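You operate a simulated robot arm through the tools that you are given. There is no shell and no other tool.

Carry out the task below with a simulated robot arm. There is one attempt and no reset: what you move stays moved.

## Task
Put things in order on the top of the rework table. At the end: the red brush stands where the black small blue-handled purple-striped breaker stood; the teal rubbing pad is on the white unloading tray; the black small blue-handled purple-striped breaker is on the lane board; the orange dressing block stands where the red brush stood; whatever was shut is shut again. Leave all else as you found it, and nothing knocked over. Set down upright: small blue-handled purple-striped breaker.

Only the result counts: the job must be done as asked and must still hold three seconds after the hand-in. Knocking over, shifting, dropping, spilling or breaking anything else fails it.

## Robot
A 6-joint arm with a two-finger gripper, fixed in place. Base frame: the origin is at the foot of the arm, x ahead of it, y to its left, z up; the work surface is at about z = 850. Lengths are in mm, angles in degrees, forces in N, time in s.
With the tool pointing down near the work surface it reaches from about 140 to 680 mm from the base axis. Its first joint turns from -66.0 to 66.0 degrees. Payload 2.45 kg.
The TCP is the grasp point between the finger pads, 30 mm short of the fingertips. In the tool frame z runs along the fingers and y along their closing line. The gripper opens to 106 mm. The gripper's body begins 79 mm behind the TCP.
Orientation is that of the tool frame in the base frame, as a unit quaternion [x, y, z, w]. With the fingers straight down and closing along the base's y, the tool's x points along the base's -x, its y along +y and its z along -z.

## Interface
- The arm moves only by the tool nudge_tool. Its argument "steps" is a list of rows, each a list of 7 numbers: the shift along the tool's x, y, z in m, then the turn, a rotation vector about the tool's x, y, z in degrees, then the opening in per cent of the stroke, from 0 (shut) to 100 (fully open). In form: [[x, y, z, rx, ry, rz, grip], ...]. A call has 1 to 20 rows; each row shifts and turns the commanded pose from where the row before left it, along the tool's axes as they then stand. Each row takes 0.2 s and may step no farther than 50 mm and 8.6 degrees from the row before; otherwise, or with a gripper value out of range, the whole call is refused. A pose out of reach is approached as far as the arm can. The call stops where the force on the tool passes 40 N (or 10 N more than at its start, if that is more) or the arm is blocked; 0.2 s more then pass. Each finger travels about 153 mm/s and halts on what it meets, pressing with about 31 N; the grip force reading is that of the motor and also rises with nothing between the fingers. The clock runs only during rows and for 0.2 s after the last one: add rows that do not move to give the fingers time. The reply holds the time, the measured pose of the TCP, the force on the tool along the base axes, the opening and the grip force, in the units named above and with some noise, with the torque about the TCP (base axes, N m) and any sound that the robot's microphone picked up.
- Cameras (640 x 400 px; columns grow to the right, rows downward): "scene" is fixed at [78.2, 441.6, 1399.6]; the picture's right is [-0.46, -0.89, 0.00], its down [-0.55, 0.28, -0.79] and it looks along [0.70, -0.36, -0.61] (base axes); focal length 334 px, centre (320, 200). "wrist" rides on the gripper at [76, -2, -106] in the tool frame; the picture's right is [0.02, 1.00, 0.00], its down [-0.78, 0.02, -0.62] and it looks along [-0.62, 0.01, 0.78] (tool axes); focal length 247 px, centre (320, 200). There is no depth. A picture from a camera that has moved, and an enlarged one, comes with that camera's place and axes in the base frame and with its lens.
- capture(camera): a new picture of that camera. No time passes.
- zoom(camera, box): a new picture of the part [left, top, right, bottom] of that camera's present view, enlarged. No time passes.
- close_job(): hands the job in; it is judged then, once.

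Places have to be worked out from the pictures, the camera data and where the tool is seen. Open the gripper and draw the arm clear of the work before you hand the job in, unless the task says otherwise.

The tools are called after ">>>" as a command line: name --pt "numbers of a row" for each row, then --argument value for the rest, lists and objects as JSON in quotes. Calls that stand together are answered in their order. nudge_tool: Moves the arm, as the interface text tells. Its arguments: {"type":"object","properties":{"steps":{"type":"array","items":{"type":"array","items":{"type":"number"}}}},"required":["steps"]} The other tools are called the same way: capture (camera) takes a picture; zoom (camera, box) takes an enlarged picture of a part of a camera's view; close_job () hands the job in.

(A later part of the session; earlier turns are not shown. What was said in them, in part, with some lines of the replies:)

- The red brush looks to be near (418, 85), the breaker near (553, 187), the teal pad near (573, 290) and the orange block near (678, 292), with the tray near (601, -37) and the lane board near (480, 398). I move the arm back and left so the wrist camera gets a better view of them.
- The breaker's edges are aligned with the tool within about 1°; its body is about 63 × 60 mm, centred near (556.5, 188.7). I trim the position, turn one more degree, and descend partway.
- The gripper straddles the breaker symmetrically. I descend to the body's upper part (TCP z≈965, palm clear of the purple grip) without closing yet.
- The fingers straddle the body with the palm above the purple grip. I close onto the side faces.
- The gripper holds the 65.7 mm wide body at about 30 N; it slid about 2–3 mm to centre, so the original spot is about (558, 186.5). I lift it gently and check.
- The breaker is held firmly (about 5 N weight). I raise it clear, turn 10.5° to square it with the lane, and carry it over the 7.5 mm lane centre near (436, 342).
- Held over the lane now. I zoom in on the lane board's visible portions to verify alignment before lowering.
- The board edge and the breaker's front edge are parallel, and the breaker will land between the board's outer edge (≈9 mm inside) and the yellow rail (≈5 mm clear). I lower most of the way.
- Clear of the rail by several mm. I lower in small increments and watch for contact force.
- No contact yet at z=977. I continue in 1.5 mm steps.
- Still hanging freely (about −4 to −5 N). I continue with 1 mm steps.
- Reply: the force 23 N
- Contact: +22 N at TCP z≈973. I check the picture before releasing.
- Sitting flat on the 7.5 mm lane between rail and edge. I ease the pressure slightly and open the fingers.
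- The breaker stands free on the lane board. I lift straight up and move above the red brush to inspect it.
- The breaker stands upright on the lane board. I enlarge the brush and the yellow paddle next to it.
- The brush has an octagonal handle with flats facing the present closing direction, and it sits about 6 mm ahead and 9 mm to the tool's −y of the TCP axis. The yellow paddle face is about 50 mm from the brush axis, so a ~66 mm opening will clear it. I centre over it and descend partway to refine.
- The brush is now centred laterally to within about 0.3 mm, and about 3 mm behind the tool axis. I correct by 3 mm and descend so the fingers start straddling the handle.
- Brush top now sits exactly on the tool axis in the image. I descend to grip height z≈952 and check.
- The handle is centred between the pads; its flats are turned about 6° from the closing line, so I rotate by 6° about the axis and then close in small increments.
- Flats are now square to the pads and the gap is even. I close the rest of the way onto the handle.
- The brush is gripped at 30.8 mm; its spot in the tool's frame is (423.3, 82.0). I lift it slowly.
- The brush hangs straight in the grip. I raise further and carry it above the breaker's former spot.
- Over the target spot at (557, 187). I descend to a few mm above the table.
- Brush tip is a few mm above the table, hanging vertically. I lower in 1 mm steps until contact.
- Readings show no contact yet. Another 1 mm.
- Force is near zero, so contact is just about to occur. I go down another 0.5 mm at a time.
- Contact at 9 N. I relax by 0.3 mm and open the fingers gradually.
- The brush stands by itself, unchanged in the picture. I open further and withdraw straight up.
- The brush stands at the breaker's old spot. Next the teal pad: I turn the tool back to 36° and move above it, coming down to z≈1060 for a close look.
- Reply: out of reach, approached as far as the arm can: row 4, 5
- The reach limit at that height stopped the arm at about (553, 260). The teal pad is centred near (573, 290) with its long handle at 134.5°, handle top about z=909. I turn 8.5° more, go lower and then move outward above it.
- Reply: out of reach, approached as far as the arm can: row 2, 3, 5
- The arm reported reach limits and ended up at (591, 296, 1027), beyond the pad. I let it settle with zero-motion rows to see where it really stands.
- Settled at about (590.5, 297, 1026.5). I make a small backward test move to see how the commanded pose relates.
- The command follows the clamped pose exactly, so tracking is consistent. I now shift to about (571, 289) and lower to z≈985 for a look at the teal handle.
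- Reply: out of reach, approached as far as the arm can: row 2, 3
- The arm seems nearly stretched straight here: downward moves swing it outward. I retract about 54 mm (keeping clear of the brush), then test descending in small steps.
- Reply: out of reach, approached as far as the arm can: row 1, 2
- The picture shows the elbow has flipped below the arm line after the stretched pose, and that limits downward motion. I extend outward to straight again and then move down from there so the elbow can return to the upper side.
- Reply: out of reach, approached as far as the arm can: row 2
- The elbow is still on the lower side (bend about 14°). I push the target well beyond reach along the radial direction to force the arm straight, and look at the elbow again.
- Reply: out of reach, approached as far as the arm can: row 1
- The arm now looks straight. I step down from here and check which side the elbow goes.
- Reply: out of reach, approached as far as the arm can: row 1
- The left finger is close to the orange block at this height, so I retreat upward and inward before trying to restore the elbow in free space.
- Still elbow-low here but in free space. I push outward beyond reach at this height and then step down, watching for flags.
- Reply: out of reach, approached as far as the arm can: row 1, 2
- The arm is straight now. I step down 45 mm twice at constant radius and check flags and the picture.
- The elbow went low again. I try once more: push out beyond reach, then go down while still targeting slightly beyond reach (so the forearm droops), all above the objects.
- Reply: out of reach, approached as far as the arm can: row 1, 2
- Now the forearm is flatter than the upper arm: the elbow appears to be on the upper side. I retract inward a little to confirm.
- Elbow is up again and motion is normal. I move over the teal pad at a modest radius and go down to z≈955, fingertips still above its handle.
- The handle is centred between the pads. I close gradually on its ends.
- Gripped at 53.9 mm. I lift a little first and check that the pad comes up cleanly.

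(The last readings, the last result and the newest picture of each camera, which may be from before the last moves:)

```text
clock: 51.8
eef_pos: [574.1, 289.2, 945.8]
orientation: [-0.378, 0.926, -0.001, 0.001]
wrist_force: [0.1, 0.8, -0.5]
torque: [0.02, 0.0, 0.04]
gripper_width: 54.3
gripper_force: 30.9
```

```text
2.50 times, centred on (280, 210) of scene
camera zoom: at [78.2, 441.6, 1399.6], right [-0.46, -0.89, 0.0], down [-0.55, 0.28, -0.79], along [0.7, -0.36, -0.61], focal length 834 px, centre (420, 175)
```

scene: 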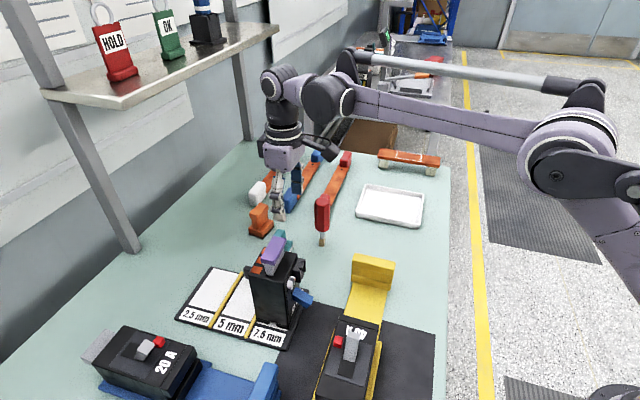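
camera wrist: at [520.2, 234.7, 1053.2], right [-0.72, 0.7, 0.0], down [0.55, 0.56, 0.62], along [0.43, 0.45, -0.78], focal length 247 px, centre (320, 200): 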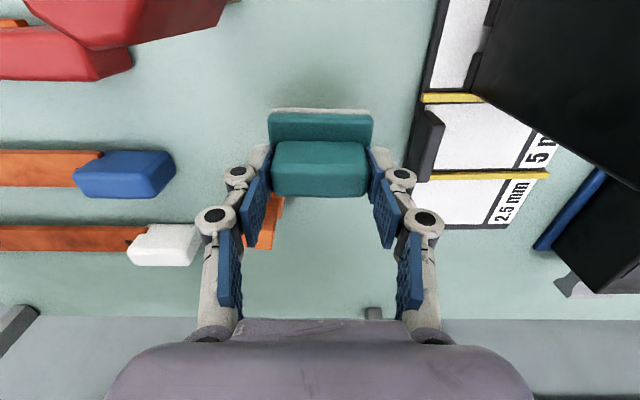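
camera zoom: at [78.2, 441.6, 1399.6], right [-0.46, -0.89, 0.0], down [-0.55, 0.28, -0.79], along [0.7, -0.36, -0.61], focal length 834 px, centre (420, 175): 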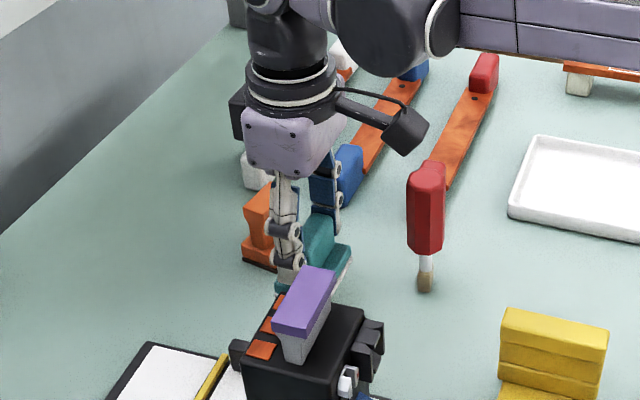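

The pad is held level and clear. I raise it with a slight retraction to z≈1055 and carry it over the brush line to above the tray centre near (593, -33).

>>> nudge_tool --pt "0.0125 0 -0.025 0 0 0 20" --pt "0.0125 0 -0.025 0 0 0 20" --pt "0 0 -0.03 0 0 0 20" --pt "0 0 -0.028 0 0 0 20" --pt "0 0 0 0 0 0 20"

>>> capture --camera "scene"

```text
clock: 53.0
eef_pos: [556.9, 272.4, 1056.2]
orientation: [-0.379, 0.926, -0.001, 0.001]
wrist_force: [-0.6, 0.0, -0.9]
torque: [0.01, 0.01, -0.01]
gripper_width: 53.8
gripper_force: 30.9
```

```text
taken
```

scene: 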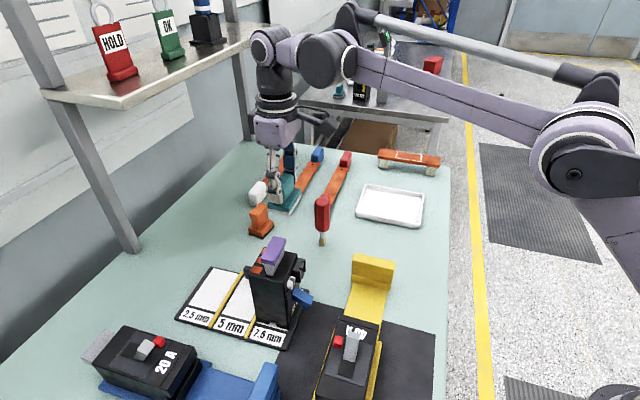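

Elbow-up and stable. I retract and rise a bit more for generous clearance over the brush, then travel to above the tray.

>>> nudge_tool --pt "0.0347 0.0032 -0.03 0 0 0 20" --pt "0.02186 -0.0353 0 0 0 0 20" --pt "0.02186 -0.0353 0 0 0 0 20" --pt "0.02186 -0.0353 0 0 0 0 20" --pt "0.02186 -0.0353 0 0 0 0 20" --pt "0.02186 -0.0353 0 0 0 0 20" --pt "0.02186 -0.0353 0 0 0 0 20" --pt "0.02186 -0.0353 0 0 0 0 20" --pt "0 0 0 0 0 0 20" --pt "0 0 0 0 0 0 20"

>>> capture --camera "wrist"

>>> capture --camera "scene"

```text
clock: 55.2
eef_pos: [590.9, -35.7, 1085.1]
orientation: [-0.379, 0.925, 0.0, 0.001]
wrist_force: [0.7, 0.0, -0.6]
torque: [0.01, 0.0, -0.01]
gripper_width: 54.2
gripper_force: 31.0
```

```text
taken
camera wrist: at [538.2, -89.4, 1192.8], right [-0.72, 0.7, 0.0], down [0.55, 0.56, 0.62], along [0.43, 0.45, -0.78], focal length 247 px, centre (320, 200)
```

wrist: 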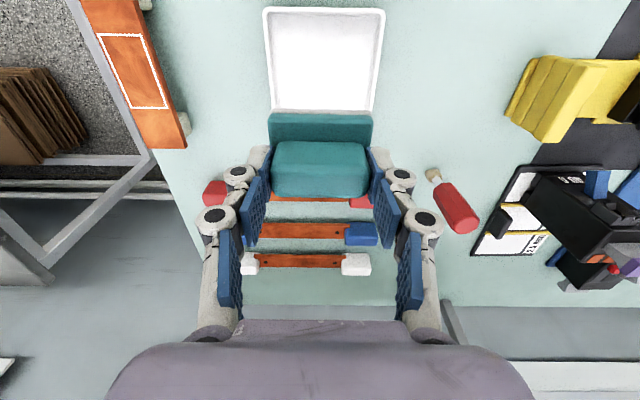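

```text
taken
```

scene: 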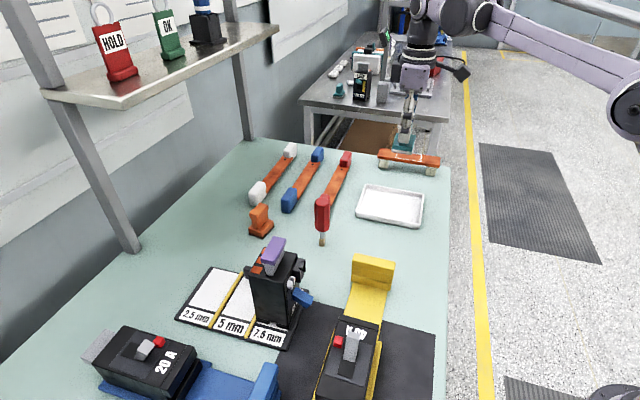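

The tray spans symmetrically around a point about 4 mm ahead and 4 mm to +y of the tool axis. I centre and lower to about 13 mm above the tray floor.

>>> nudge_tool --pt "-0.004 0.004 0 0 0 0 20" --pt "0 0 0.04 0 0 0 20" --pt "0 0 0.04 0 0 0 20" --pt "0 0 0.04 0 0 0 20" --pt "0 0 0.038 0 0 0 20" --pt "0 0 0 0 0 0 20"

>>> capture --camera "wrist"

>>> zoom --camera "scene" --box '[330, 130, 470, 250]'

```text
clock: 56.6
eef_pos: [594.4, -28.8, 926.4]
orientation: [-0.378, 0.926, 0.0, 0.001]
wrist_force: [0.8, -1.1, -1.3]
torque: [0.01, -0.03, -0.02]
gripper_width: 53.8
gripper_force: 31.1
```

```text
taken
camera wrist: at [540.1, -83.0, 1033.1], right [-0.72, 0.7, 0.0], down [0.55, 0.56, 0.62], along [0.43, 0.45, -0.78], focal length 247 px, centre (320, 200)
```

wrist: 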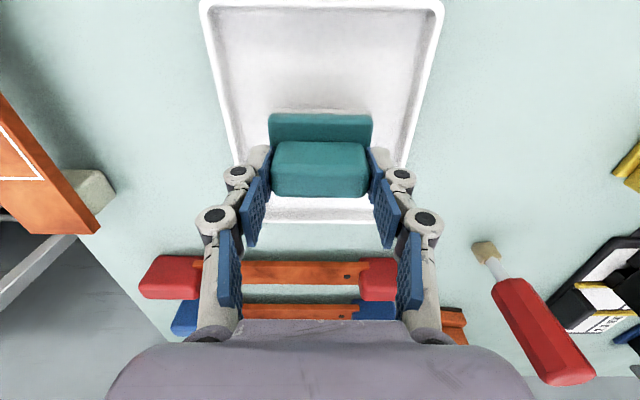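

```text
3.33 times, centred on (400, 190) of scene
camera zoom: at [78.2, 441.6, 1399.6], right [-0.46, -0.89, 0.0], down [-0.55, 0.28, -0.79], along [0.7, -0.36, -0.61], focal length 1112 px, centre (53, 233)
```

zoom: 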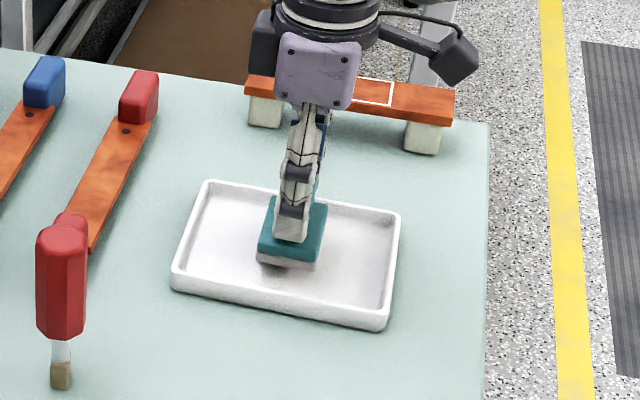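

The pad hangs inside the tray outline. I lower 9 mm, then by small steps until contact.

>>> nudge_tool --pt "0 0 0.005 0 0 0 20" --pt "0 0 0.004 0 0 0 20" --pt "0 0 0.001 0 0 0 20"

```text
clock: 57.4
eef_pos: [594.3, -30.3, 916.5]
orientation: [-0.379, 0.925, 0.001, 0.0]
wrist_force: [-0.6, -1.0, -1.3]
torque: [0.0, -0.02, -0.01]
gripper_width: 53.9
gripper_force: 31.0
```

No contact yet at z≈916.5; I continue by 1 mm steps.

>>> nudge_tool --pt "0 0 0.001 0 0 0 20" --pt "0 0 0.001 0 0 0 20"

```text
clock: 58.0
eef_pos: [593.9, -28.8, 914.6]
orientation: [-0.379, 0.925, 0.0, 0.002]
wrist_force: [0.4, -0.4, -0.8]
torque: [0.03, 0.03, 0.01]
gripper_width: 54.2
gripper_force: 31.1
```

Still free. Another 2 mm in 1 mm steps.

>>> nudge_tool --pt "0 0 0.001 0 0 0 20" --pt "0 0 0.001 0 0 0 20"

```text
clock: 58.6
eef_pos: [592.5, -28.1, 914.2]
orientation: [-0.378, 0.926, -0.001, 0.0]
wrist_force: [0.1, -0.5, 1.4]
torque: [0.01, 0.01, -0.01]
gripper_width: 54.1
gripper_force: 31.0
```

Possible first touch (+1.4 N). I go 0.7 mm more to confirm.

>>> nudge_tool --pt "0 0 0.0007 0 0 0 20" --pt "0 0 0 0 0 0 20"

>>> zoom --camera "scene" --box '[360, 160, 440, 240]'

```text
clock: 59.2
eef_pos: [592.4, -29.5, 914.0]
orientation: [-0.378, 0.926, -0.001, 0.0]
wrist_force: [0.1, -1.9, 15.4]
torque: [-0.04, 0.02, 0.0]
gripper_width: 54.1
gripper_force: 31.3
```

```text
5.00 times, centred on (400, 200) of scene
camera zoom: at [77.9, 441.6, 1399.6], right [-0.46, -0.89, 0.0], down [-0.55, 0.28, -0.79], along [0.7, -0.36, -0.61], focal length 1668 px, centre (-80, 200)
```

zoom: 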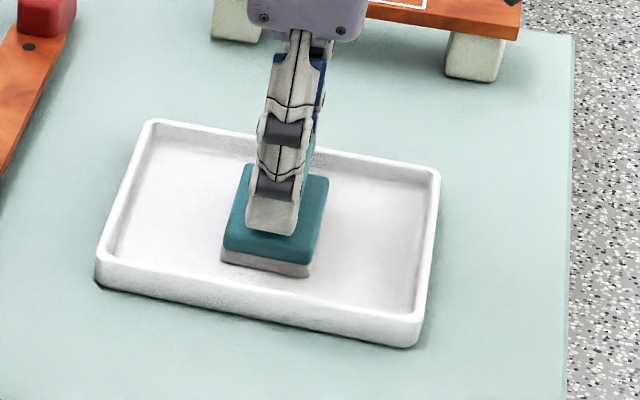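

The pad rests on the tray floor (15 N). I ease off slightly, open the fingers in steps, and withdraw upward.

>>> nudge_tool --pt "0 0 -0.0006 0 0 0 20" --pt "0 0 0 0 0 0 53" --pt "0 0 0 0 0 0 58" --pt "0 0 0 0 0 0 66" --pt "0 0 0 0 0 0 72" --pt "0 0 -0.02 0 0 0 72" --pt "0 0 -0.035 0 0 0 72" --pt "0 0 -0.04 0 0 0 72" --pt "0 0 -0.04 0 0 0 72" --pt "0 0 0 0 0 0 72"

>>> capture --camera "wrist"

>>> capture --camera "scene"

```text
clock: 61.4
eef_pos: [591.0, -29.7, 1047.8]
orientation: [-0.378, 0.926, 0.0, 0.001]
wrist_force: [0.4, -0.5, 0.3]
torque: [-0.02, -0.01, 0.0]
gripper_width: 76.2
gripper_force: 0.2
```

```text
taken
camera wrist: at [537.3, -83.3, 1155.9], right [-0.72, 0.7, 0.0], down [0.55, 0.56, 0.62], along [0.43, 0.45, -0.78], focal length 247 px, centre (320, 200)
```

wrist: 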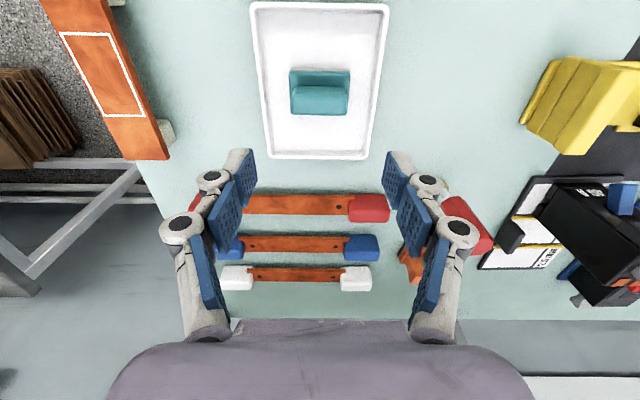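

```text
taken
```

scene: 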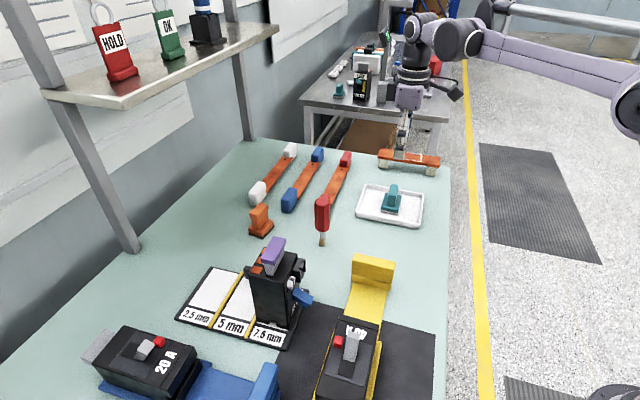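

The teal pad sits in the tray. Next the orange block at about (668, 298), r≈732, beyond straight-down reach, so I'll tilt the tool outward about 18°. I first travel back to a mid pose near (540, 230, 1075), turn the tool to 35.5° yaw and tilt.

>>> nudge_tool --pt "-0.0207 0.0317 -0.0039 0 0 0 72" --pt "-0.0207 0.0317 -0.0039 0 0 0 72" --pt "-0.0207 0.0317 -0.0039 0 0 0 72" --pt "-0.0207 0.0317 -0.0039 0 0 0 72" --pt "-0.0207 0.0317 -0.0039 0 0 0 72" --pt "-0.0207 0.0317 -0.0039 0 0 0 72" --pt "-0.0207 0.0317 -0.0039 0 0 0 72" --pt "0 0 0 0 0 4.45 72" --pt "0 0 0 0 0 4.45 72" --pt "0 0 0 0 -6 0 72" --pt "0 0 0 0 -6 0 72" --pt "0 0 0 0 -6 0 72" --pt "0 0 0 0 0 0 72" --pt "0 0 0 0 0 0 72"

>>> capture --camera "wrist"

>>> capture --camera "scene"

```text
clock: 64.4
eef_pos: [540.3, 230.7, 1075.8]
orientation: [-0.302, 0.94, 0.049, 0.15]
wrist_force: [-0.2, -0.1, -0.9]
torque: [0.04, -0.03, 0.0]
gripper_width: 76.2
gripper_force: 0.1
```

```text
taken
camera wrist: at [455.7, 168.8, 1153.7], right [-0.6, 0.8, -0.01], down [0.44, 0.34, 0.83], along [0.67, 0.5, -0.55], focal length 247 px, centre (320, 200)
```

wrist: 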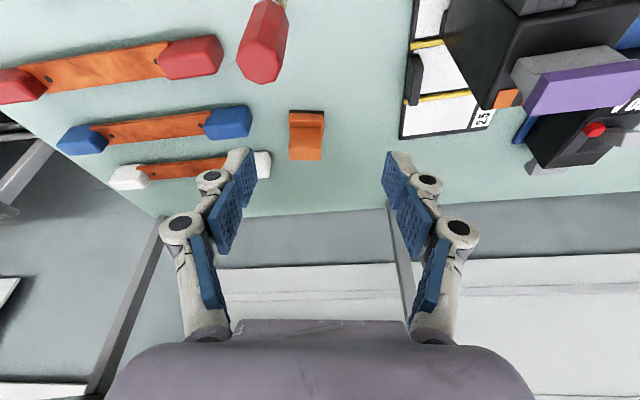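

```text
taken
```

scene: 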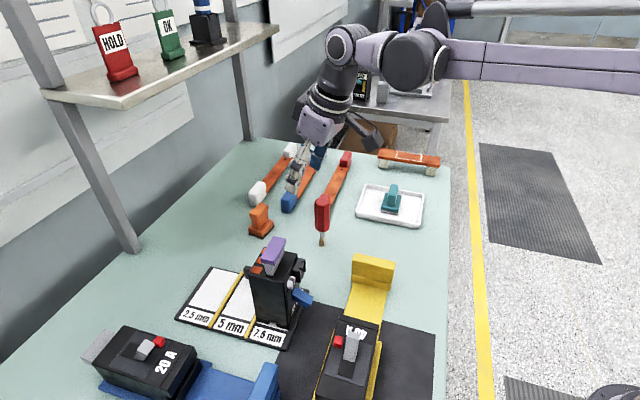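

The tilt works with no reach complaints. I enlarge the orange block in both views.

>>> zoom --camera "wrist" --box '[260, 90, 360, 180]'

>>> zoom --camera "scene" --box '[225, 185, 305, 255]'

```text
4.44 times, centred on (310, 135) of wrist
camera zoom: at [455.7, 168.8, 1153.7], right [-0.6, 0.8, -0.01], down [0.44, 0.34, 0.83], along [0.67, 0.5, -0.55], focal length 1098 px, centre (364, 489)
```

zoom: 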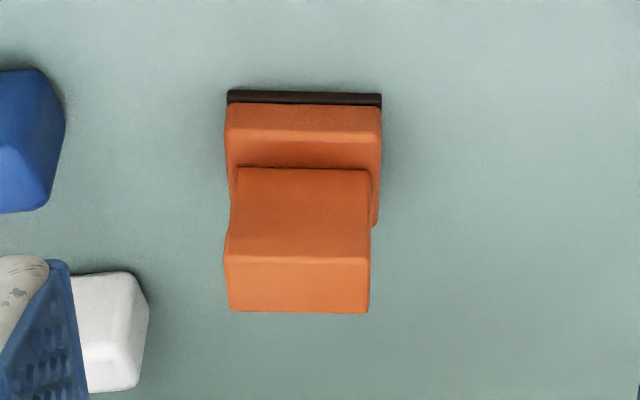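

```text
5.71 times, centred on (265, 220) of scene
camera zoom: at [78.2, 441.6, 1399.6], right [-0.46, -0.89, 0.0], down [-0.55, 0.28, -0.79], along [0.7, -0.36, -0.61], focal length 1907 px, centre (634, 86)
```

zoom: 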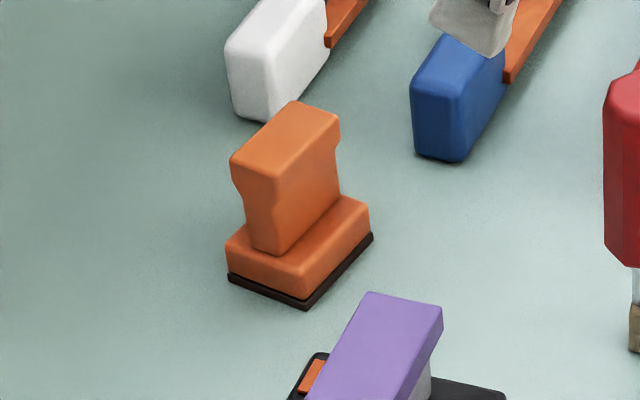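

The block's base near edge lies 121 mm ahead and its centre 19 mm to −l of the tool; handle top z≈915, base top z≈875, handle ends 42.6 mm apart. Before approaching, I check the size of the wrist-camera housing relative to the brush.

>>> zoom --camera "scene" --box '[270, 70, 410, 200]'

```text
3.08 times, centred on (340, 135) of scene
camera zoom: at [78.2, 441.6, 1399.6], right [-0.46, -0.89, 0.0], down [-0.55, 0.28, -0.79], along [0.7, -0.36, -0.61], focal length 1027 px, centre (258, 400)
```

zoom: 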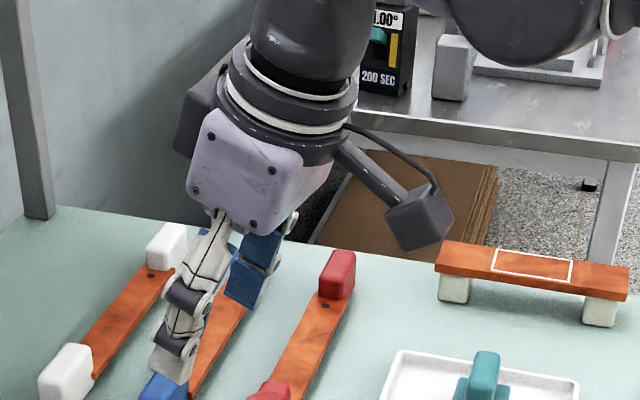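

The housing is a ~34 mm cube; with 15° tilt it stays ~14 mm above the brush top, so I reduce the tilt to 15°. Then I advance 70 mm, go down to z≈960, keeping inside reach, and look again.

>>> nudge_tool --pt "0 0 0 0 3 0 60" --pt "-0.0338 -0.00945 0.00905 0 0 0 60" --pt "-0.0338 -0.00945 0.00905 0 0 0 60" --pt "0.00993 0 0.037 0 0 0 60" --pt "0.00993 0 0.037 0 0 0 60" --pt "0.00993 0 0.037 0 0 0 60" --pt "0 0 0 0 0 0 60" --pt "0 0 0 0 0 0 60"

>>> capture --camera "wrist"

>>> capture --camera "scene"

```text
clock: 66.2
eef_pos: [608.1, 253.6, 959.5]
orientation: [-0.303, 0.944, 0.04, 0.125]
wrist_force: [0.4, 0.6, -0.1]
torque: [-0.02, -0.01, 0.03]
gripper_width: 63.8
gripper_force: 0.0
```

```text
taken
camera wrist: at [526.7, 193.7, 1044.1], right [-0.6, 0.8, -0.01], down [0.47, 0.36, 0.8], along [0.65, 0.48, -0.59], focal length 247 px, centre (320, 200)
```

wrist: 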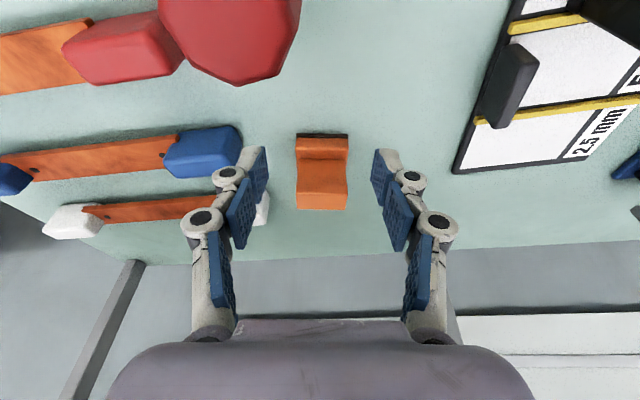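

```text
taken
```

scene: 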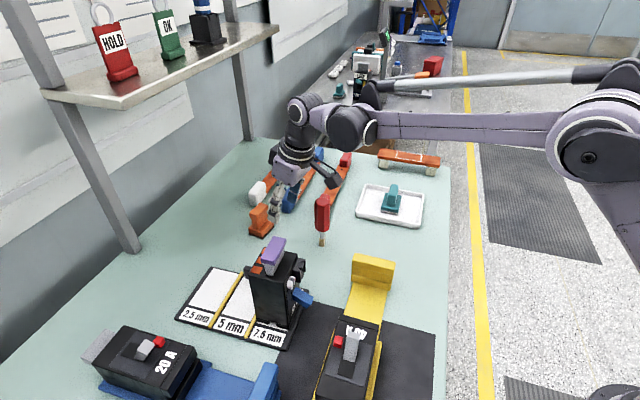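

On track, the block is straight ahead between the fingers. I enlarge to refine its offsets.

>>> zoom --camera "wrist" --box '[230, 110, 410, 230]'

>>> zoom --camera "scene" --box '[225, 140, 345, 260]'

```text
3.33 times, centred on (320, 170) of wrist
camera zoom: at [526.7, 193.7, 1044.1], right [-0.6, 0.8, -0.01], down [0.47, 0.36, 0.8], along [0.65, 0.48, -0.59], focal length 823 px, centre (320, 300)
```

zoom: 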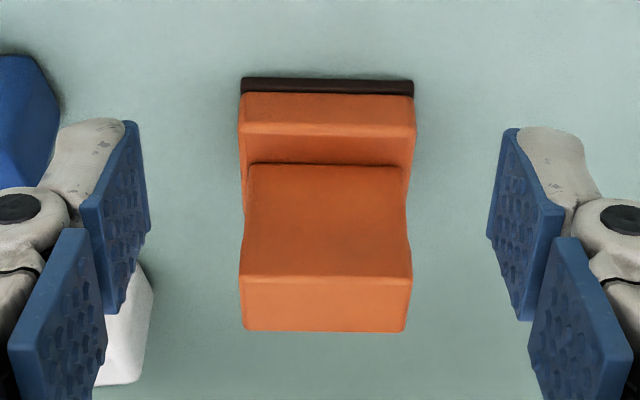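

```text
3.33 times, centred on (285, 200) of scene
camera zoom: at [78.2, 441.6, 1399.6], right [-0.46, -0.89, 0.0], down [-0.55, 0.28, -0.79], along [0.7, -0.36, -0.61], focal length 1112 px, centre (437, 200)
```

zoom: 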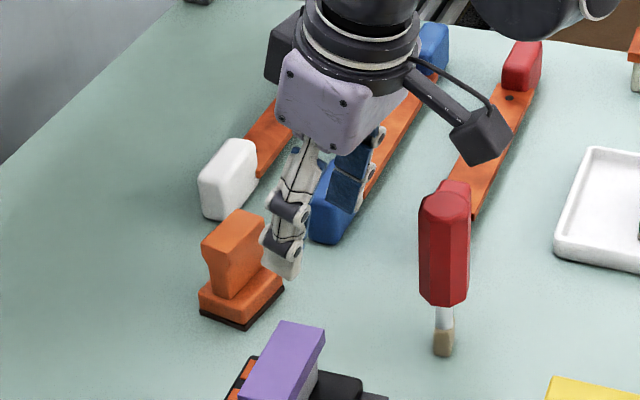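

The block is centred (l offset +2 mm) and aligned; its handle centre is 73 mm ahead. I advance 69 mm in two steps with a slight descent, fingertips still above the handle top.

>>> nudge_tool --pt "-0.0335 0.001 0.0089 0 0 0 60" --pt "-0.0309 0.001 0.0186 0 0 0 60" --pt "0 0 0 0 0 0 60"

>>> zoom --camera "wrist" --box '[200, 90, 440, 270]'

>>> capture --camera "scene"

```text
clock: 67.0
eef_pos: [664.5, 300.2, 950.9]
orientation: [-0.303, 0.944, 0.04, 0.125]
wrist_force: [0.4, 0.2, -0.3]
torque: [-0.01, 0.03, -0.03]
gripper_width: 63.8
gripper_force: 0.1
```

```text
2.22 times, centred on (320, 180) of wrist
camera zoom: at [583.4, 239.2, 1034.9], right [-0.6, 0.8, -0.01], down [0.47, 0.36, 0.8], along [0.65, 0.48, -0.6], focal length 549 px, centre (320, 244)
```

zoom: 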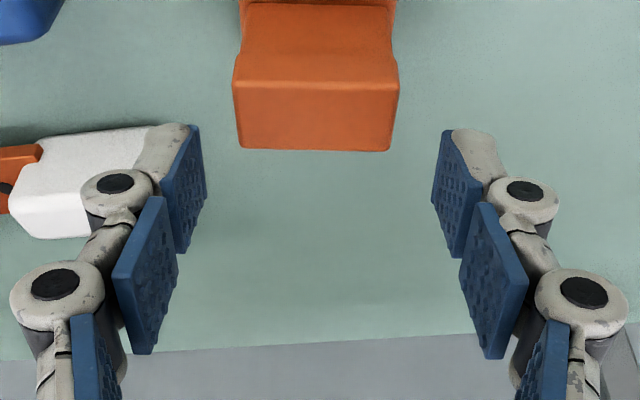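

```text
taken
```

scene: 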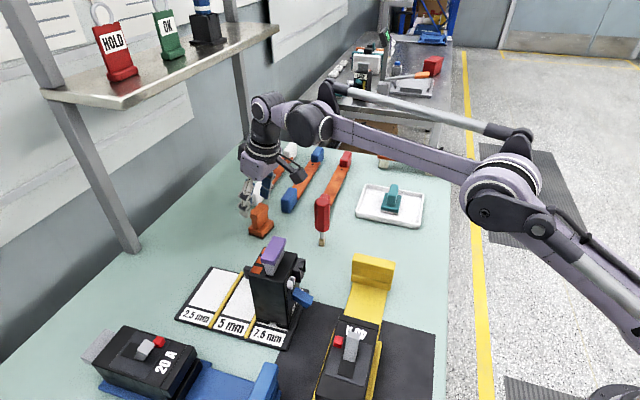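

Arm is fine, elbow up. The handle is about 3 mm nearer and 2 mm to −l; I correct that and descend 20 mm first, checking the camera housing against the brush.

>>> nudge_tool --pt "0.0029 -0.0021 -0.0008 0 0 0 60" --pt "0.0026 0 0.00965 0 0 0 60" --pt "0.0026 0 0.00965 0 0 0 60" --pt "0 0 0 0 0 0 60"

>>> zoom --camera "wrist" --box '[200, 90, 440, 270]'

>>> zoom --camera "scene" --box '[225, 130, 365, 260]'

```text
clock: 68.0
eef_pos: [663.5, 294.1, 929.5]
orientation: [-0.304, 0.944, 0.04, 0.125]
wrist_force: [0.2, 0.2, -0.3]
torque: [0.02, -0.02, 0.01]
gripper_width: 63.1
gripper_force: 0.0
```

```text
2.22 times, centred on (320, 180) of wrist
camera zoom: at [581.4, 234.7, 1013.8], right [-0.6, 0.8, -0.01], down [0.47, 0.36, 0.8], along [0.65, 0.48, -0.59], focal length 549 px, centre (320, 244)
```

zoom: 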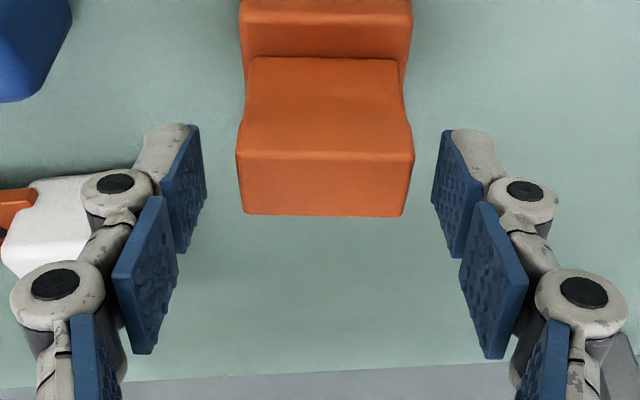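

```text
3.08 times, centred on (295, 195) of scene
camera zoom: at [78.2, 441.6, 1399.6], right [-0.46, -0.89, 0.0], down [-0.55, 0.28, -0.79], along [0.7, -0.36, -0.61], focal length 1027 px, centre (397, 215)
```

zoom: 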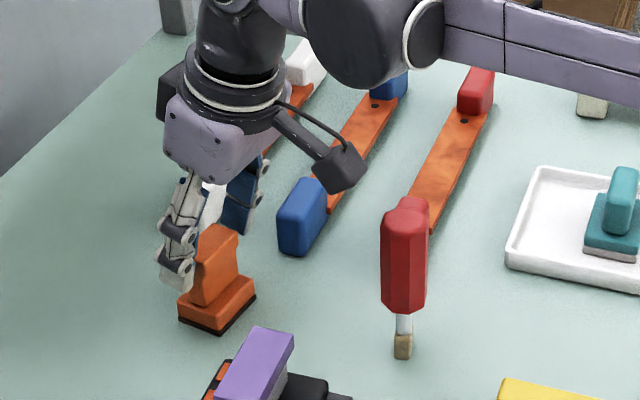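

Good alignment and clearance. I finish the descent to TCP z≈910.

>>> nudge_tool --pt "0.0011 0.0007 0.0098 0 0 0 60" --pt "0.0025 0 0.0094 0 0 0 60" --pt "0 0 0 0 0 0 60"

>>> zoom --camera "wrist" --box '[200, 90, 440, 270]'

>>> zoom --camera "scene" --box '[225, 130, 365, 260]'

```text
clock: 68.8
eef_pos: [664.0, 295.9, 910.9]
orientation: [-0.303, 0.944, 0.041, 0.124]
wrist_force: [-0.1, 0.1, -0.1]
torque: [0.01, -0.03, 0.03]
gripper_width: 63.3
gripper_force: 0.0
```

```text
2.22 times, centred on (320, 180) of wrist
camera zoom: at [582.2, 236.6, 994.1], right [-0.6, 0.8, -0.01], down [0.47, 0.36, 0.8], along [0.65, 0.48, -0.59], focal length 549 px, centre (320, 244)
```

zoom: 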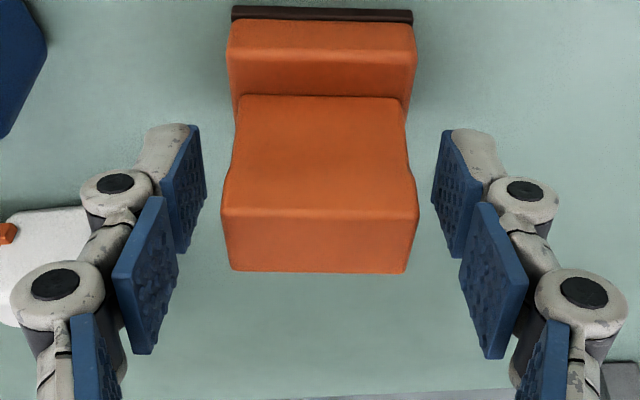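

```text
3.08 times, centred on (295, 195) of scene
camera zoom: at [78.2, 441.6, 1399.6], right [-0.46, -0.89, 0.0], down [-0.55, 0.28, -0.79], along [0.7, -0.36, -0.61], focal length 1027 px, centre (397, 215)
```

zoom: 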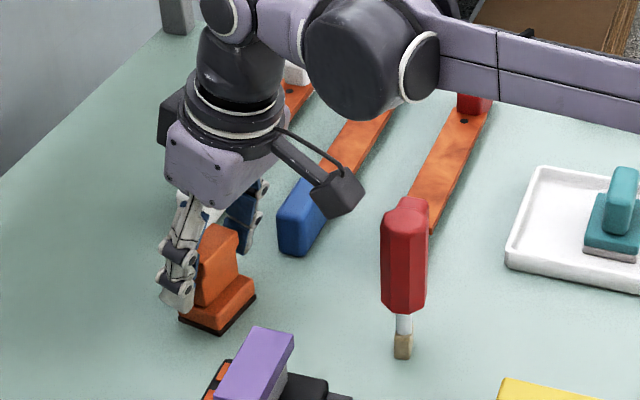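

The pads straddle the handle evenly. I close gradually.

>>> nudge_tool --pt "0 0 0 0 0 0 50" --pt "0 0 0 0 0 0 45" --pt "0 0 0 0 0 0 42" --pt "0 0 0 0 0 0 39" --pt "0 0 0 0 0 0 34" --pt "0 0 0 0 0 0 22" --pt "0 0 0 0 0 0 15"

>>> zoom --camera "wrist" --box '[200, 90, 440, 270]'

>>> zoom --camera "scene" --box '[225, 130, 365, 260]'

```text
clock: 70.4
eef_pos: [663.1, 295.6, 909.8]
orientation: [-0.304, 0.944, 0.04, 0.125]
wrist_force: [0.6, -0.9, 1.3]
torque: [0.01, -0.01, -0.05]
gripper_width: 43.3
gripper_force: 31.4
```

```text
2.22 times, centred on (320, 180) of wrist
camera zoom: at [582.2, 236.5, 994.3], right [-0.6, 0.8, -0.01], down [0.47, 0.36, 0.8], along [0.65, 0.48, -0.59], focal length 549 px, centre (320, 244)
```

zoom: 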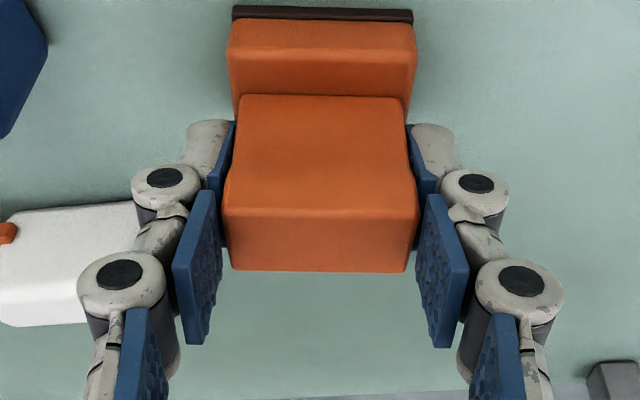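

```text
3.08 times, centred on (295, 195) of scene
camera zoom: at [78.1, 441.6, 1399.6], right [-0.46, -0.89, 0.0], down [-0.55, 0.28, -0.79], along [0.7, -0.36, -0.61], focal length 1027 px, centre (397, 215)
```

zoom: 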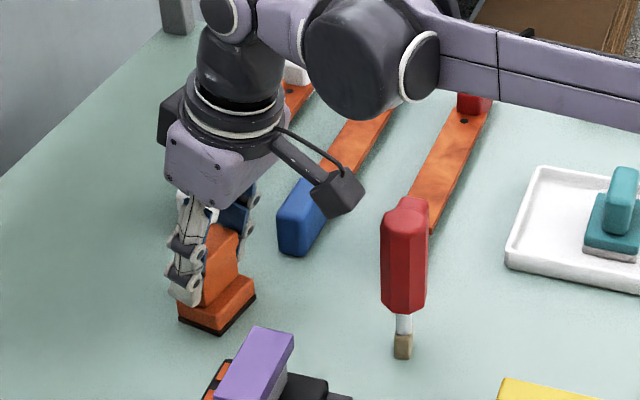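

Gripped at 43.3 mm. I lift vertically, 5, 15 then 30 mm, and check.

>>> nudge_tool --pt "-0.0013 0 -0.0048 0 0 0 15" --pt "-0.0039 0 -0.0145 0 0 0 15" --pt "-0.0039 0 -0.0145 0 0 0 15" --pt "-0.0039 0 -0.0145 0 0 0 15" --pt "0 0 0 0 0 0 15"

>>> capture --camera "wrist"

>>> zoom --camera "scene" --box '[205, 100, 365, 260]'

```text
clock: 71.6
eef_pos: [664.4, 296.2, 961.0]
orientation: [-0.303, 0.944, 0.041, 0.125]
wrist_force: [0.2, 0.4, -2.3]
torque: [0.02, 0.04, -0.02]
gripper_width: 43.2
gripper_force: 31.0
```

```text
taken
camera wrist: at [582.6, 235.9, 1045.2], right [-0.6, 0.8, -0.01], down [0.47, 0.36, 0.8], along [0.65, 0.48, -0.59], focal length 247 px, centre (320, 200)
```

wrist: 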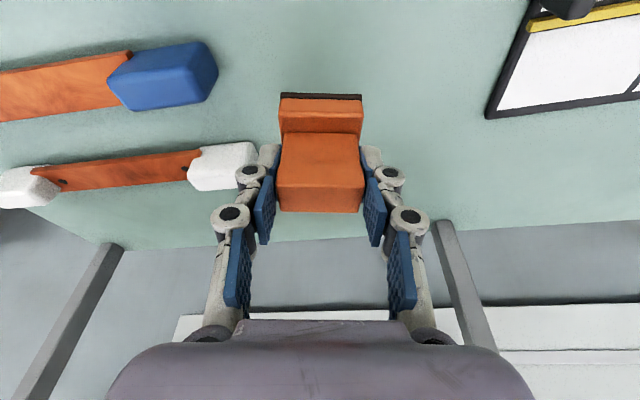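

```text
2.50 times, centred on (285, 180) of scene
camera zoom: at [78.2, 441.7, 1399.6], right [-0.46, -0.89, 0.0], down [-0.55, 0.28, -0.79], along [0.7, -0.36, -0.61], focal length 834 px, centre (408, 250)
```

zoom: 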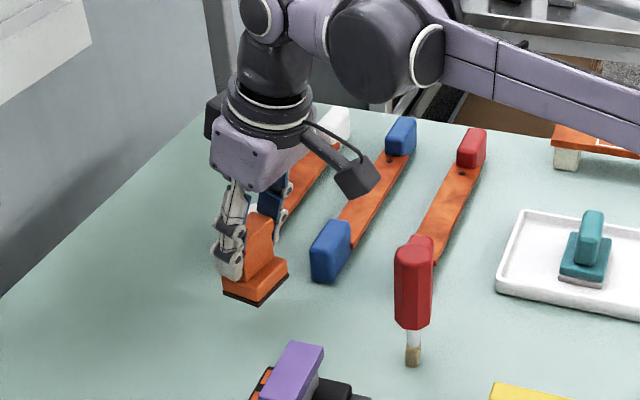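

The block hangs level in the tilted grip. I retract inward while rising to z≈1080, well above the brush.

>>> nudge_tool --pt "0.026 0 -0.038 0 0 0 15" --pt "0.026 0 -0.038 0 0 0 15" --pt "-0.0078 0 -0.029 0 0 0 15" --pt "-0.0078 0 -0.029 0 0 0 15" --pt "0 0 0 0 0 0 15"

>>> capture --camera "scene"

```text
clock: 72.8
eef_pos: [606.0, 253.5, 1081.7]
orientation: [-0.303, 0.944, 0.04, 0.125]
wrist_force: [-0.6, -0.3, -2.5]
torque: [0.02, 0.01, -0.01]
gripper_width: 43.3
gripper_force: 30.6
```

```text
taken
```

scene: 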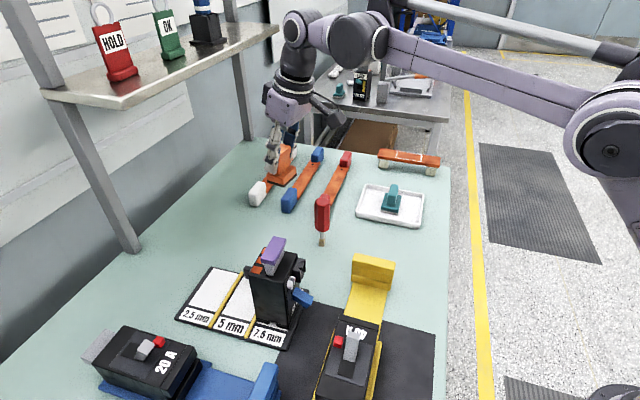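

Clear. I carry the block along to above the brush's old spot near (419, 79).

>>> nudge_tool --pt "0.0408 -0.0055 -0.0109 0 0 0 15" --pt "0.0408 -0.0055 -0.0109 0 0 0 15" --pt "0.0408 -0.0055 -0.0109 0 0 0 15" --pt "0.0408 -0.0055 -0.0109 0 0 0 15" --pt "0.0408 -0.0055 -0.0109 0 0 0 15" --pt "0.0408 -0.0055 -0.0109 0 0 0 15" --pt "0 0 0 0 0 0 15" --pt "0 0 0 0 0 0 15"

>>> capture --camera "wrist"

>>> capture --camera "scene"

```text
clock: 74.6
eef_pos: [421.4, 80.2, 1079.2]
orientation: [-0.303, 0.944, 0.039, 0.126]
wrist_force: [-0.5, 0.0, -1.7]
torque: [0.03, 0.02, 0.0]
gripper_width: 43.3
gripper_force: 30.6
```

```text
taken
camera wrist: at [338.7, 20.2, 1163.6], right [-0.6, 0.8, -0.01], down [0.47, 0.36, 0.8], along [0.65, 0.48, -0.59], focal length 247 px, centre (320, 200)
```

wrist: 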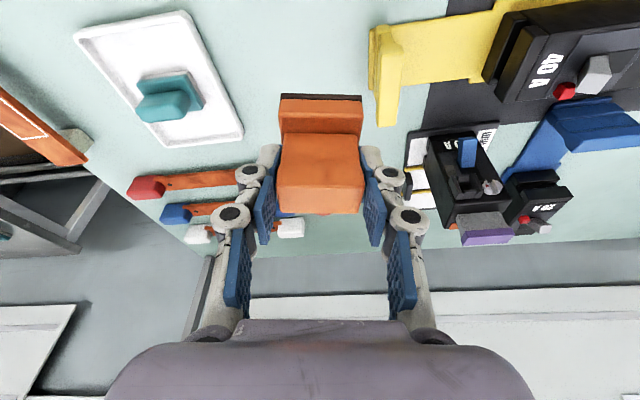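

```text
taken
```

scene: 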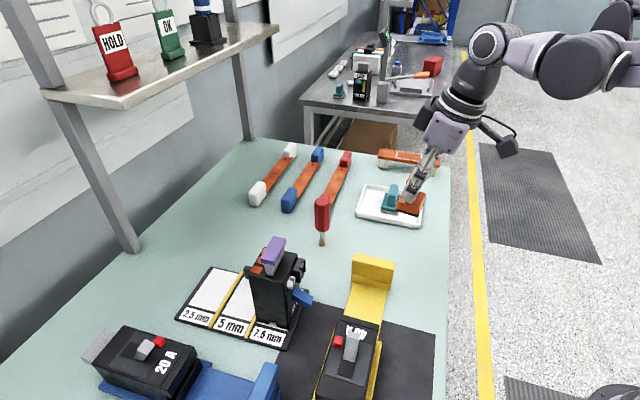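

Close to the target; a 2 mm backward correction puts the block's centre on (423, 82). I lower 120 mm and check clearance to the yellow paddle.

>>> nudge_tool --pt "0.0019 0 -0.0005 0 0 0 15" --pt "0.01035 0 0.03864 0 0 0 15" --pt "0.01035 0 0.03864 0 0 0 15" --pt "0.01035 0 0.03864 0 0 0 15" --pt "0 0 0 0 0 0 15"

>>> capture --camera "wrist"

>>> zoom --camera "scene" --box '[330, 150, 470, 290]'

```text
clock: 75.8
eef_pos: [419.7, 81.7, 958.7]
orientation: [-0.303, 0.944, 0.04, 0.125]
wrist_force: [0.5, -0.5, -2.5]
torque: [0.0, 0.01, 0.02]
gripper_width: 43.4
gripper_force: 31.4
```

```text
taken
camera wrist: at [337.9, 22.0, 1044.1], right [-0.6, 0.8, -0.01], down [0.47, 0.36, 0.8], along [0.65, 0.48, -0.6], focal length 247 px, centre (320, 200)
```

wrist: 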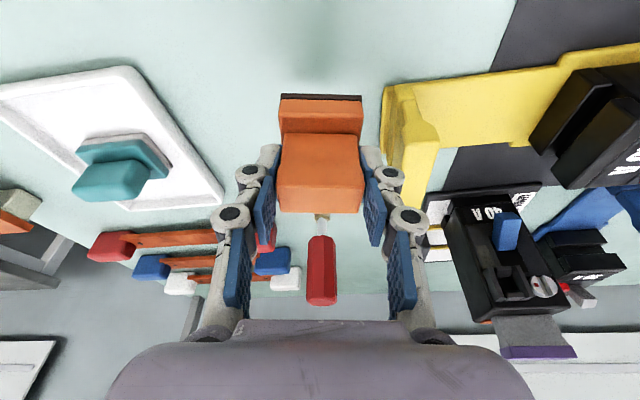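

```text
2.86 times, centred on (400, 220) of scene
camera zoom: at [78.2, 441.6, 1399.6], right [-0.46, -0.89, 0.0], down [-0.55, 0.28, -0.79], along [0.7, -0.36, -0.61], focal length 953 px, centre (91, 143)
```

zoom: 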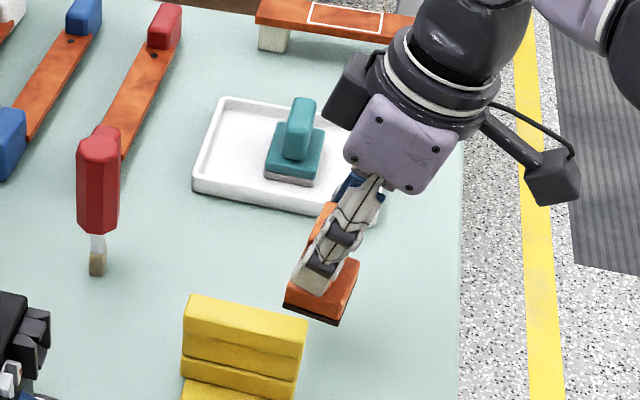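

Still clear of the paddle. I lower further to a few mm above the table and zoom in on the gap.

>>> nudge_tool --pt "0.0052 0 0.0193 0 0 0 15" --pt "0.0052 0 0.0193 0 0 0 15" --pt "0 0 0 0 0 0 15"

>>> zoom --camera "wrist" --box '[220, 60, 480, 260]'

>>> zoom --camera "scene" --box '[350, 190, 450, 290]'

```text
clock: 76.6
eef_pos: [418.3, 80.1, 919.2]
orientation: [-0.303, 0.944, 0.041, 0.126]
wrist_force: [-0.7, 0.0, -2.2]
torque: [0.02, 0.01, -0.01]
gripper_width: 43.4
gripper_force: 31.9
```

```text
2.00 times, centred on (350, 160) of wrist
camera zoom: at [336.7, 20.9, 1003.5], right [-0.6, 0.8, -0.01], down [0.47, 0.36, 0.8], along [0.65, 0.48, -0.6], focal length 494 px, centre (260, 280)
```

zoom: 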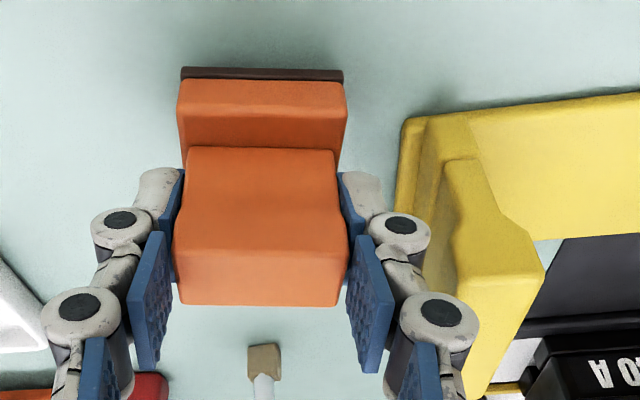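

```text
4.00 times, centred on (400, 240) of scene
camera zoom: at [78.2, 441.6, 1399.6], right [-0.46, -0.89, 0.0], down [-0.55, 0.28, -0.79], along [0.7, -0.36, -0.61], focal length 1335 px, centre (0, 40)
```

zoom: 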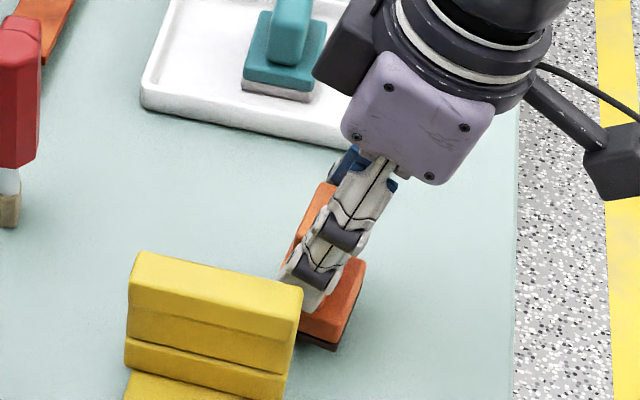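

Paddle's near face is about 20 mm outside the finger. The block centre is at about (422, 82.6), on target. I lower 6 mm, then 1 mm steps until contact.

>>> nudge_tool --pt "0.0008 0 0.0029 0 0 0 15" --pt "0.0008 0 0.0029 0 0 0 15" --pt "0.0003 0 0.001 0 0 0 15"

```text
clock: 77.4
eef_pos: [419.2, 80.3, 912.8]
orientation: [-0.303, 0.944, 0.04, 0.125]
wrist_force: [-0.1, -0.1, -1.9]
torque: [0.01, -0.04, 0.01]
gripper_width: 43.3
gripper_force: 31.0
```

No contact yet. Two more 1 mm steps.

>>> nudge_tool --pt "0.0003 0 0.001 0 0 0 15" --pt "0.0003 0 0.001 0 0 0 15"

```text
clock: 78.0
eef_pos: [418.3, 80.0, 911.3]
orientation: [-0.303, 0.944, 0.04, 0.125]
wrist_force: [-0.3, -0.9, -2.6]
torque: [0.02, -0.03, 0.0]
gripper_width: 43.5
gripper_force: 31.0
```

Still hanging (−2.6 N). One more 1 mm step.

>>> nudge_tool --pt "0.0003 0 0.001 0 0 0 15" --pt "0 0 0 0 0 0 15"

```text
clock: 78.6
eef_pos: [418.0, 81.3, 909.6]
orientation: [-0.303, 0.944, 0.039, 0.126]
wrist_force: [-1.4, -1.9, 8.6]
torque: [0.01, 0.05, -0.02]
gripper_width: 43.4
gripper_force: 30.8
```

Contact at 8.6 N. I ease slightly and open in small steps to about 52 mm.

>>> nudge_tool --pt "-0.0001 0 -0.0003 0 0 0 15" --pt "0 0 0 0 0 0 40" --pt "0 0 0 0 0 0 43" --pt "0 0 0 0 0 0 47" --pt "0 0 0 0 0 0 51" --pt "0 0 0 0 0 0 51"

>>> zoom --camera "wrist" --box '[220, 60, 480, 260]'

>>> zoom --camera "scene" --box '[350, 190, 450, 290]'

```text
clock: 80.0
eef_pos: [418.0, 80.0, 910.1]
orientation: [-0.303, 0.944, 0.04, 0.125]
wrist_force: [0.7, 0.0, 0.3]
torque: [0.01, 0.0, 0.03]
gripper_width: 54.1
gripper_force: 0.1
```

```text
2.00 times, centred on (350, 160) of wrist
camera zoom: at [336.8, 20.7, 994.4], right [-0.6, 0.8, -0.01], down [0.47, 0.36, 0.8], along [0.65, 0.48, -0.59], focal length 494 px, centre (260, 280)
```

zoom: 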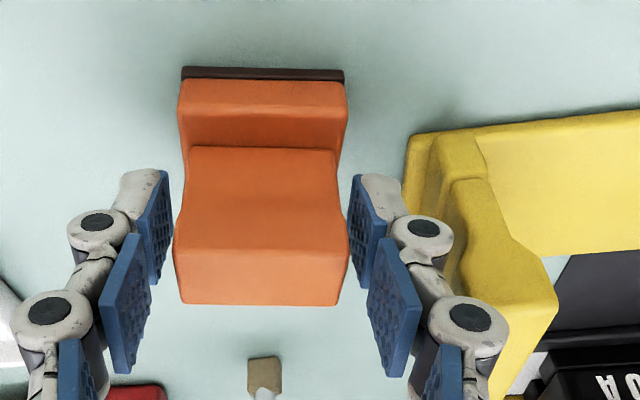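

```text
4.00 times, centred on (400, 240) of scene
camera zoom: at [78.2, 441.6, 1399.6], right [-0.46, -0.89, 0.0], down [-0.55, 0.28, -0.79], along [0.7, -0.36, -0.61], focal length 1335 px, centre (0, 40)
```

zoom: 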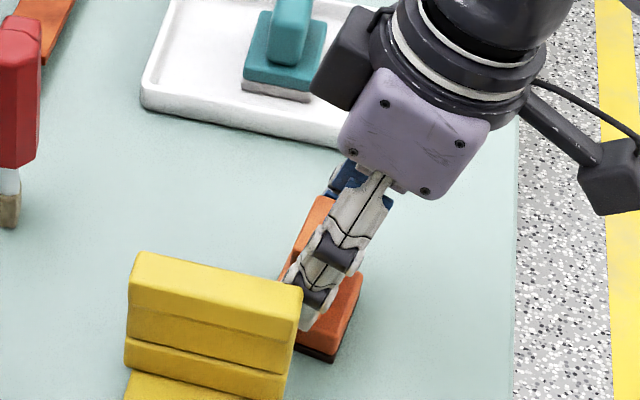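

The block stands at the brush's spot and nothing else moved. I withdraw along the tool axis, up and away.

>>> nudge_tool --pt "0 0 -0.02 0 0 0 51" --pt "0 0 -0.03 0 0 0 51" --pt "0 0 -0.04 0 0 0 51" --pt "0 0 -0.04 0 0 0 51" --pt "0 0 -0.04 0 0 0 80" --pt "0 0 0 0 0 0 100"

>>> capture --camera "wrist"

>>> capture --camera "scene"

```text
clock: 81.4
eef_pos: [383.9, 53.9, 1075.6]
orientation: [-0.303, 0.944, 0.04, 0.125]
wrist_force: [-0.9, 0.3, -0.5]
torque: [-0.02, -0.02, 0.01]
gripper_width: 105.9
gripper_force: 0.0
```

```text
taken
camera wrist: at [301.3, -6.6, 1158.0], right [-0.6, 0.8, -0.01], down [0.47, 0.36, 0.8], along [0.65, 0.48, -0.59], focal length 247 px, centre (320, 200)
```

wrist: 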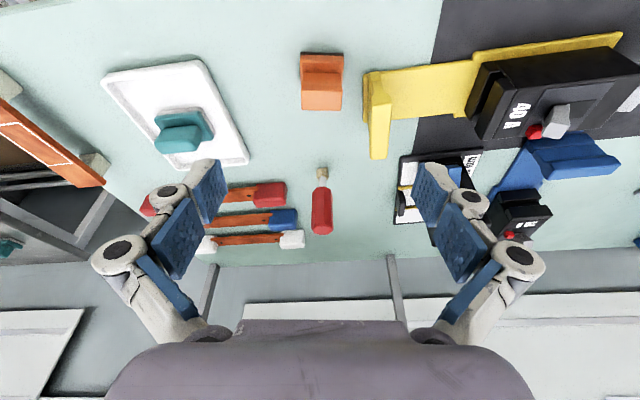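

```text
taken
```

scene: 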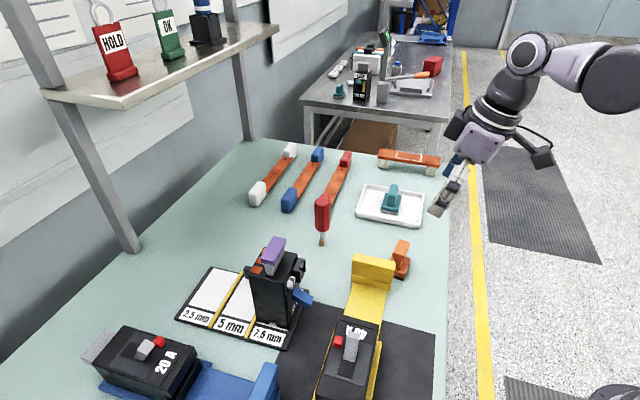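

All four items are placed. I verify with enlarged views, comparing against the initial ones.

>>> zoom --camera "scene" --box '[60, 240, 460, 400]'

>>> zoom --camera "scene" --box '[230, 140, 450, 280]'

```text
1.60 times, centred on (260, 320) of scene
camera zoom: at [78.2, 441.6, 1399.6], right [-0.46, -0.89, 0.0], down [-0.55, 0.28, -0.79], along [0.7, -0.36, -0.61], focal length 534 px, centre (416, 8)
```

zoom: 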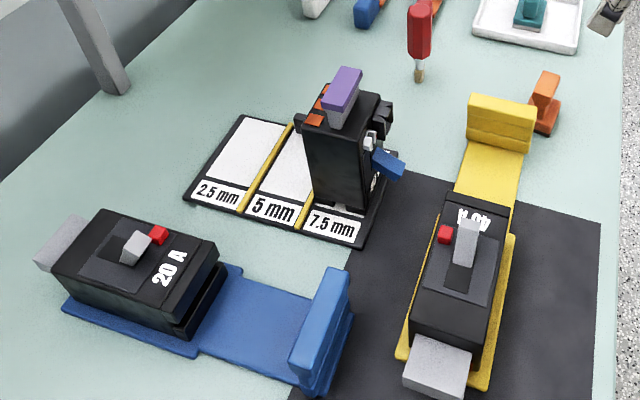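

```text
2.86 times, centred on (340, 210) of scene
camera zoom: at [78.2, 441.6, 1399.6], right [-0.46, -0.89, 0.0], down [-0.55, 0.28, -0.79], along [0.7, -0.36, -0.61], focal length 953 px, centre (263, 171)
```

zoom: 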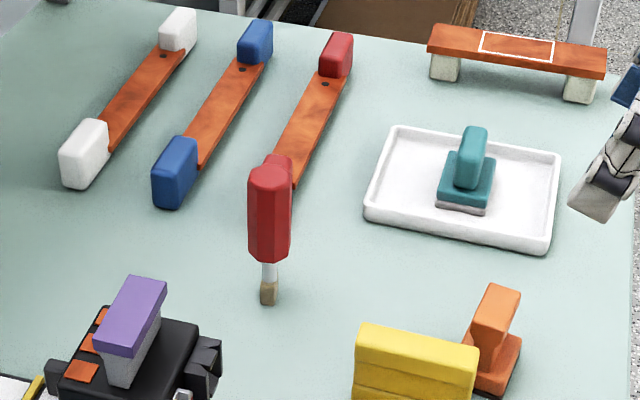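

Everything matches the request: breaker upright on the lane board, brush at the breaker's spot, orange block at the brush's spot, teal pad in the tray, other items unmoved. I raise the open gripper a bit further clear.

>>> nudge_tool --pt "0.0116 0 -0.0342 0 0 0 100" --pt "0.0116 0 -0.0342 0 0 0 100" --pt "0 0 0 0 0 0 100" --pt "0 0 0 0 0 0 100"

>>> capture --camera "scene"

```text
clock: 82.4
eef_pos: [348.9, 30.6, 1134.9]
orientation: [-0.303, 0.944, 0.041, 0.124]
wrist_force: [-0.4, -0.9, -1.5]
torque: [-0.03, -0.01, -0.01]
gripper_width: 106.2
gripper_force: 0.1
```

```text
taken
```

scene: 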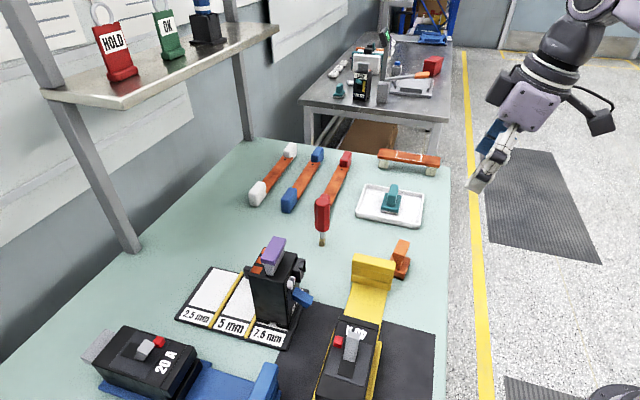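

The gripper is open and the arm is clear; all items stand stable in their target places. I hand the job in.

>>> close_job

```text
The job is handed in.
```

The job is handed in, and in the last pictures before hand-in all four items were standing where you asked. I don't have the judge's result.

- **Breaker:** it stands upright on the 7.5 mm lane of the lane board, between the yellow rail and the board's outer edge.
- **Red brush:** it stands upright where the breaker stood, within a couple of millimetres.
- **Orange dressing block:** it stands where the brush stood, also within a couple of millimetres, next to the yellow paddle but not touching it.
- **Teal rubbing pad:** it rests in the middle of the white unloading tray.

Nothing was opened during the job, so nothing needed shutting. In the enlarged views at the end, the lane board, tray, yellow and blue cradles and the orange bars matched their starting places, and nothing was knocked over.

While I was reaching for the teal pad, the arm stretched past its limit and its elbow flipped. One finger came within a few millimetres of the orange block before I moved it away. The force readings showed no contact and the block did not move.
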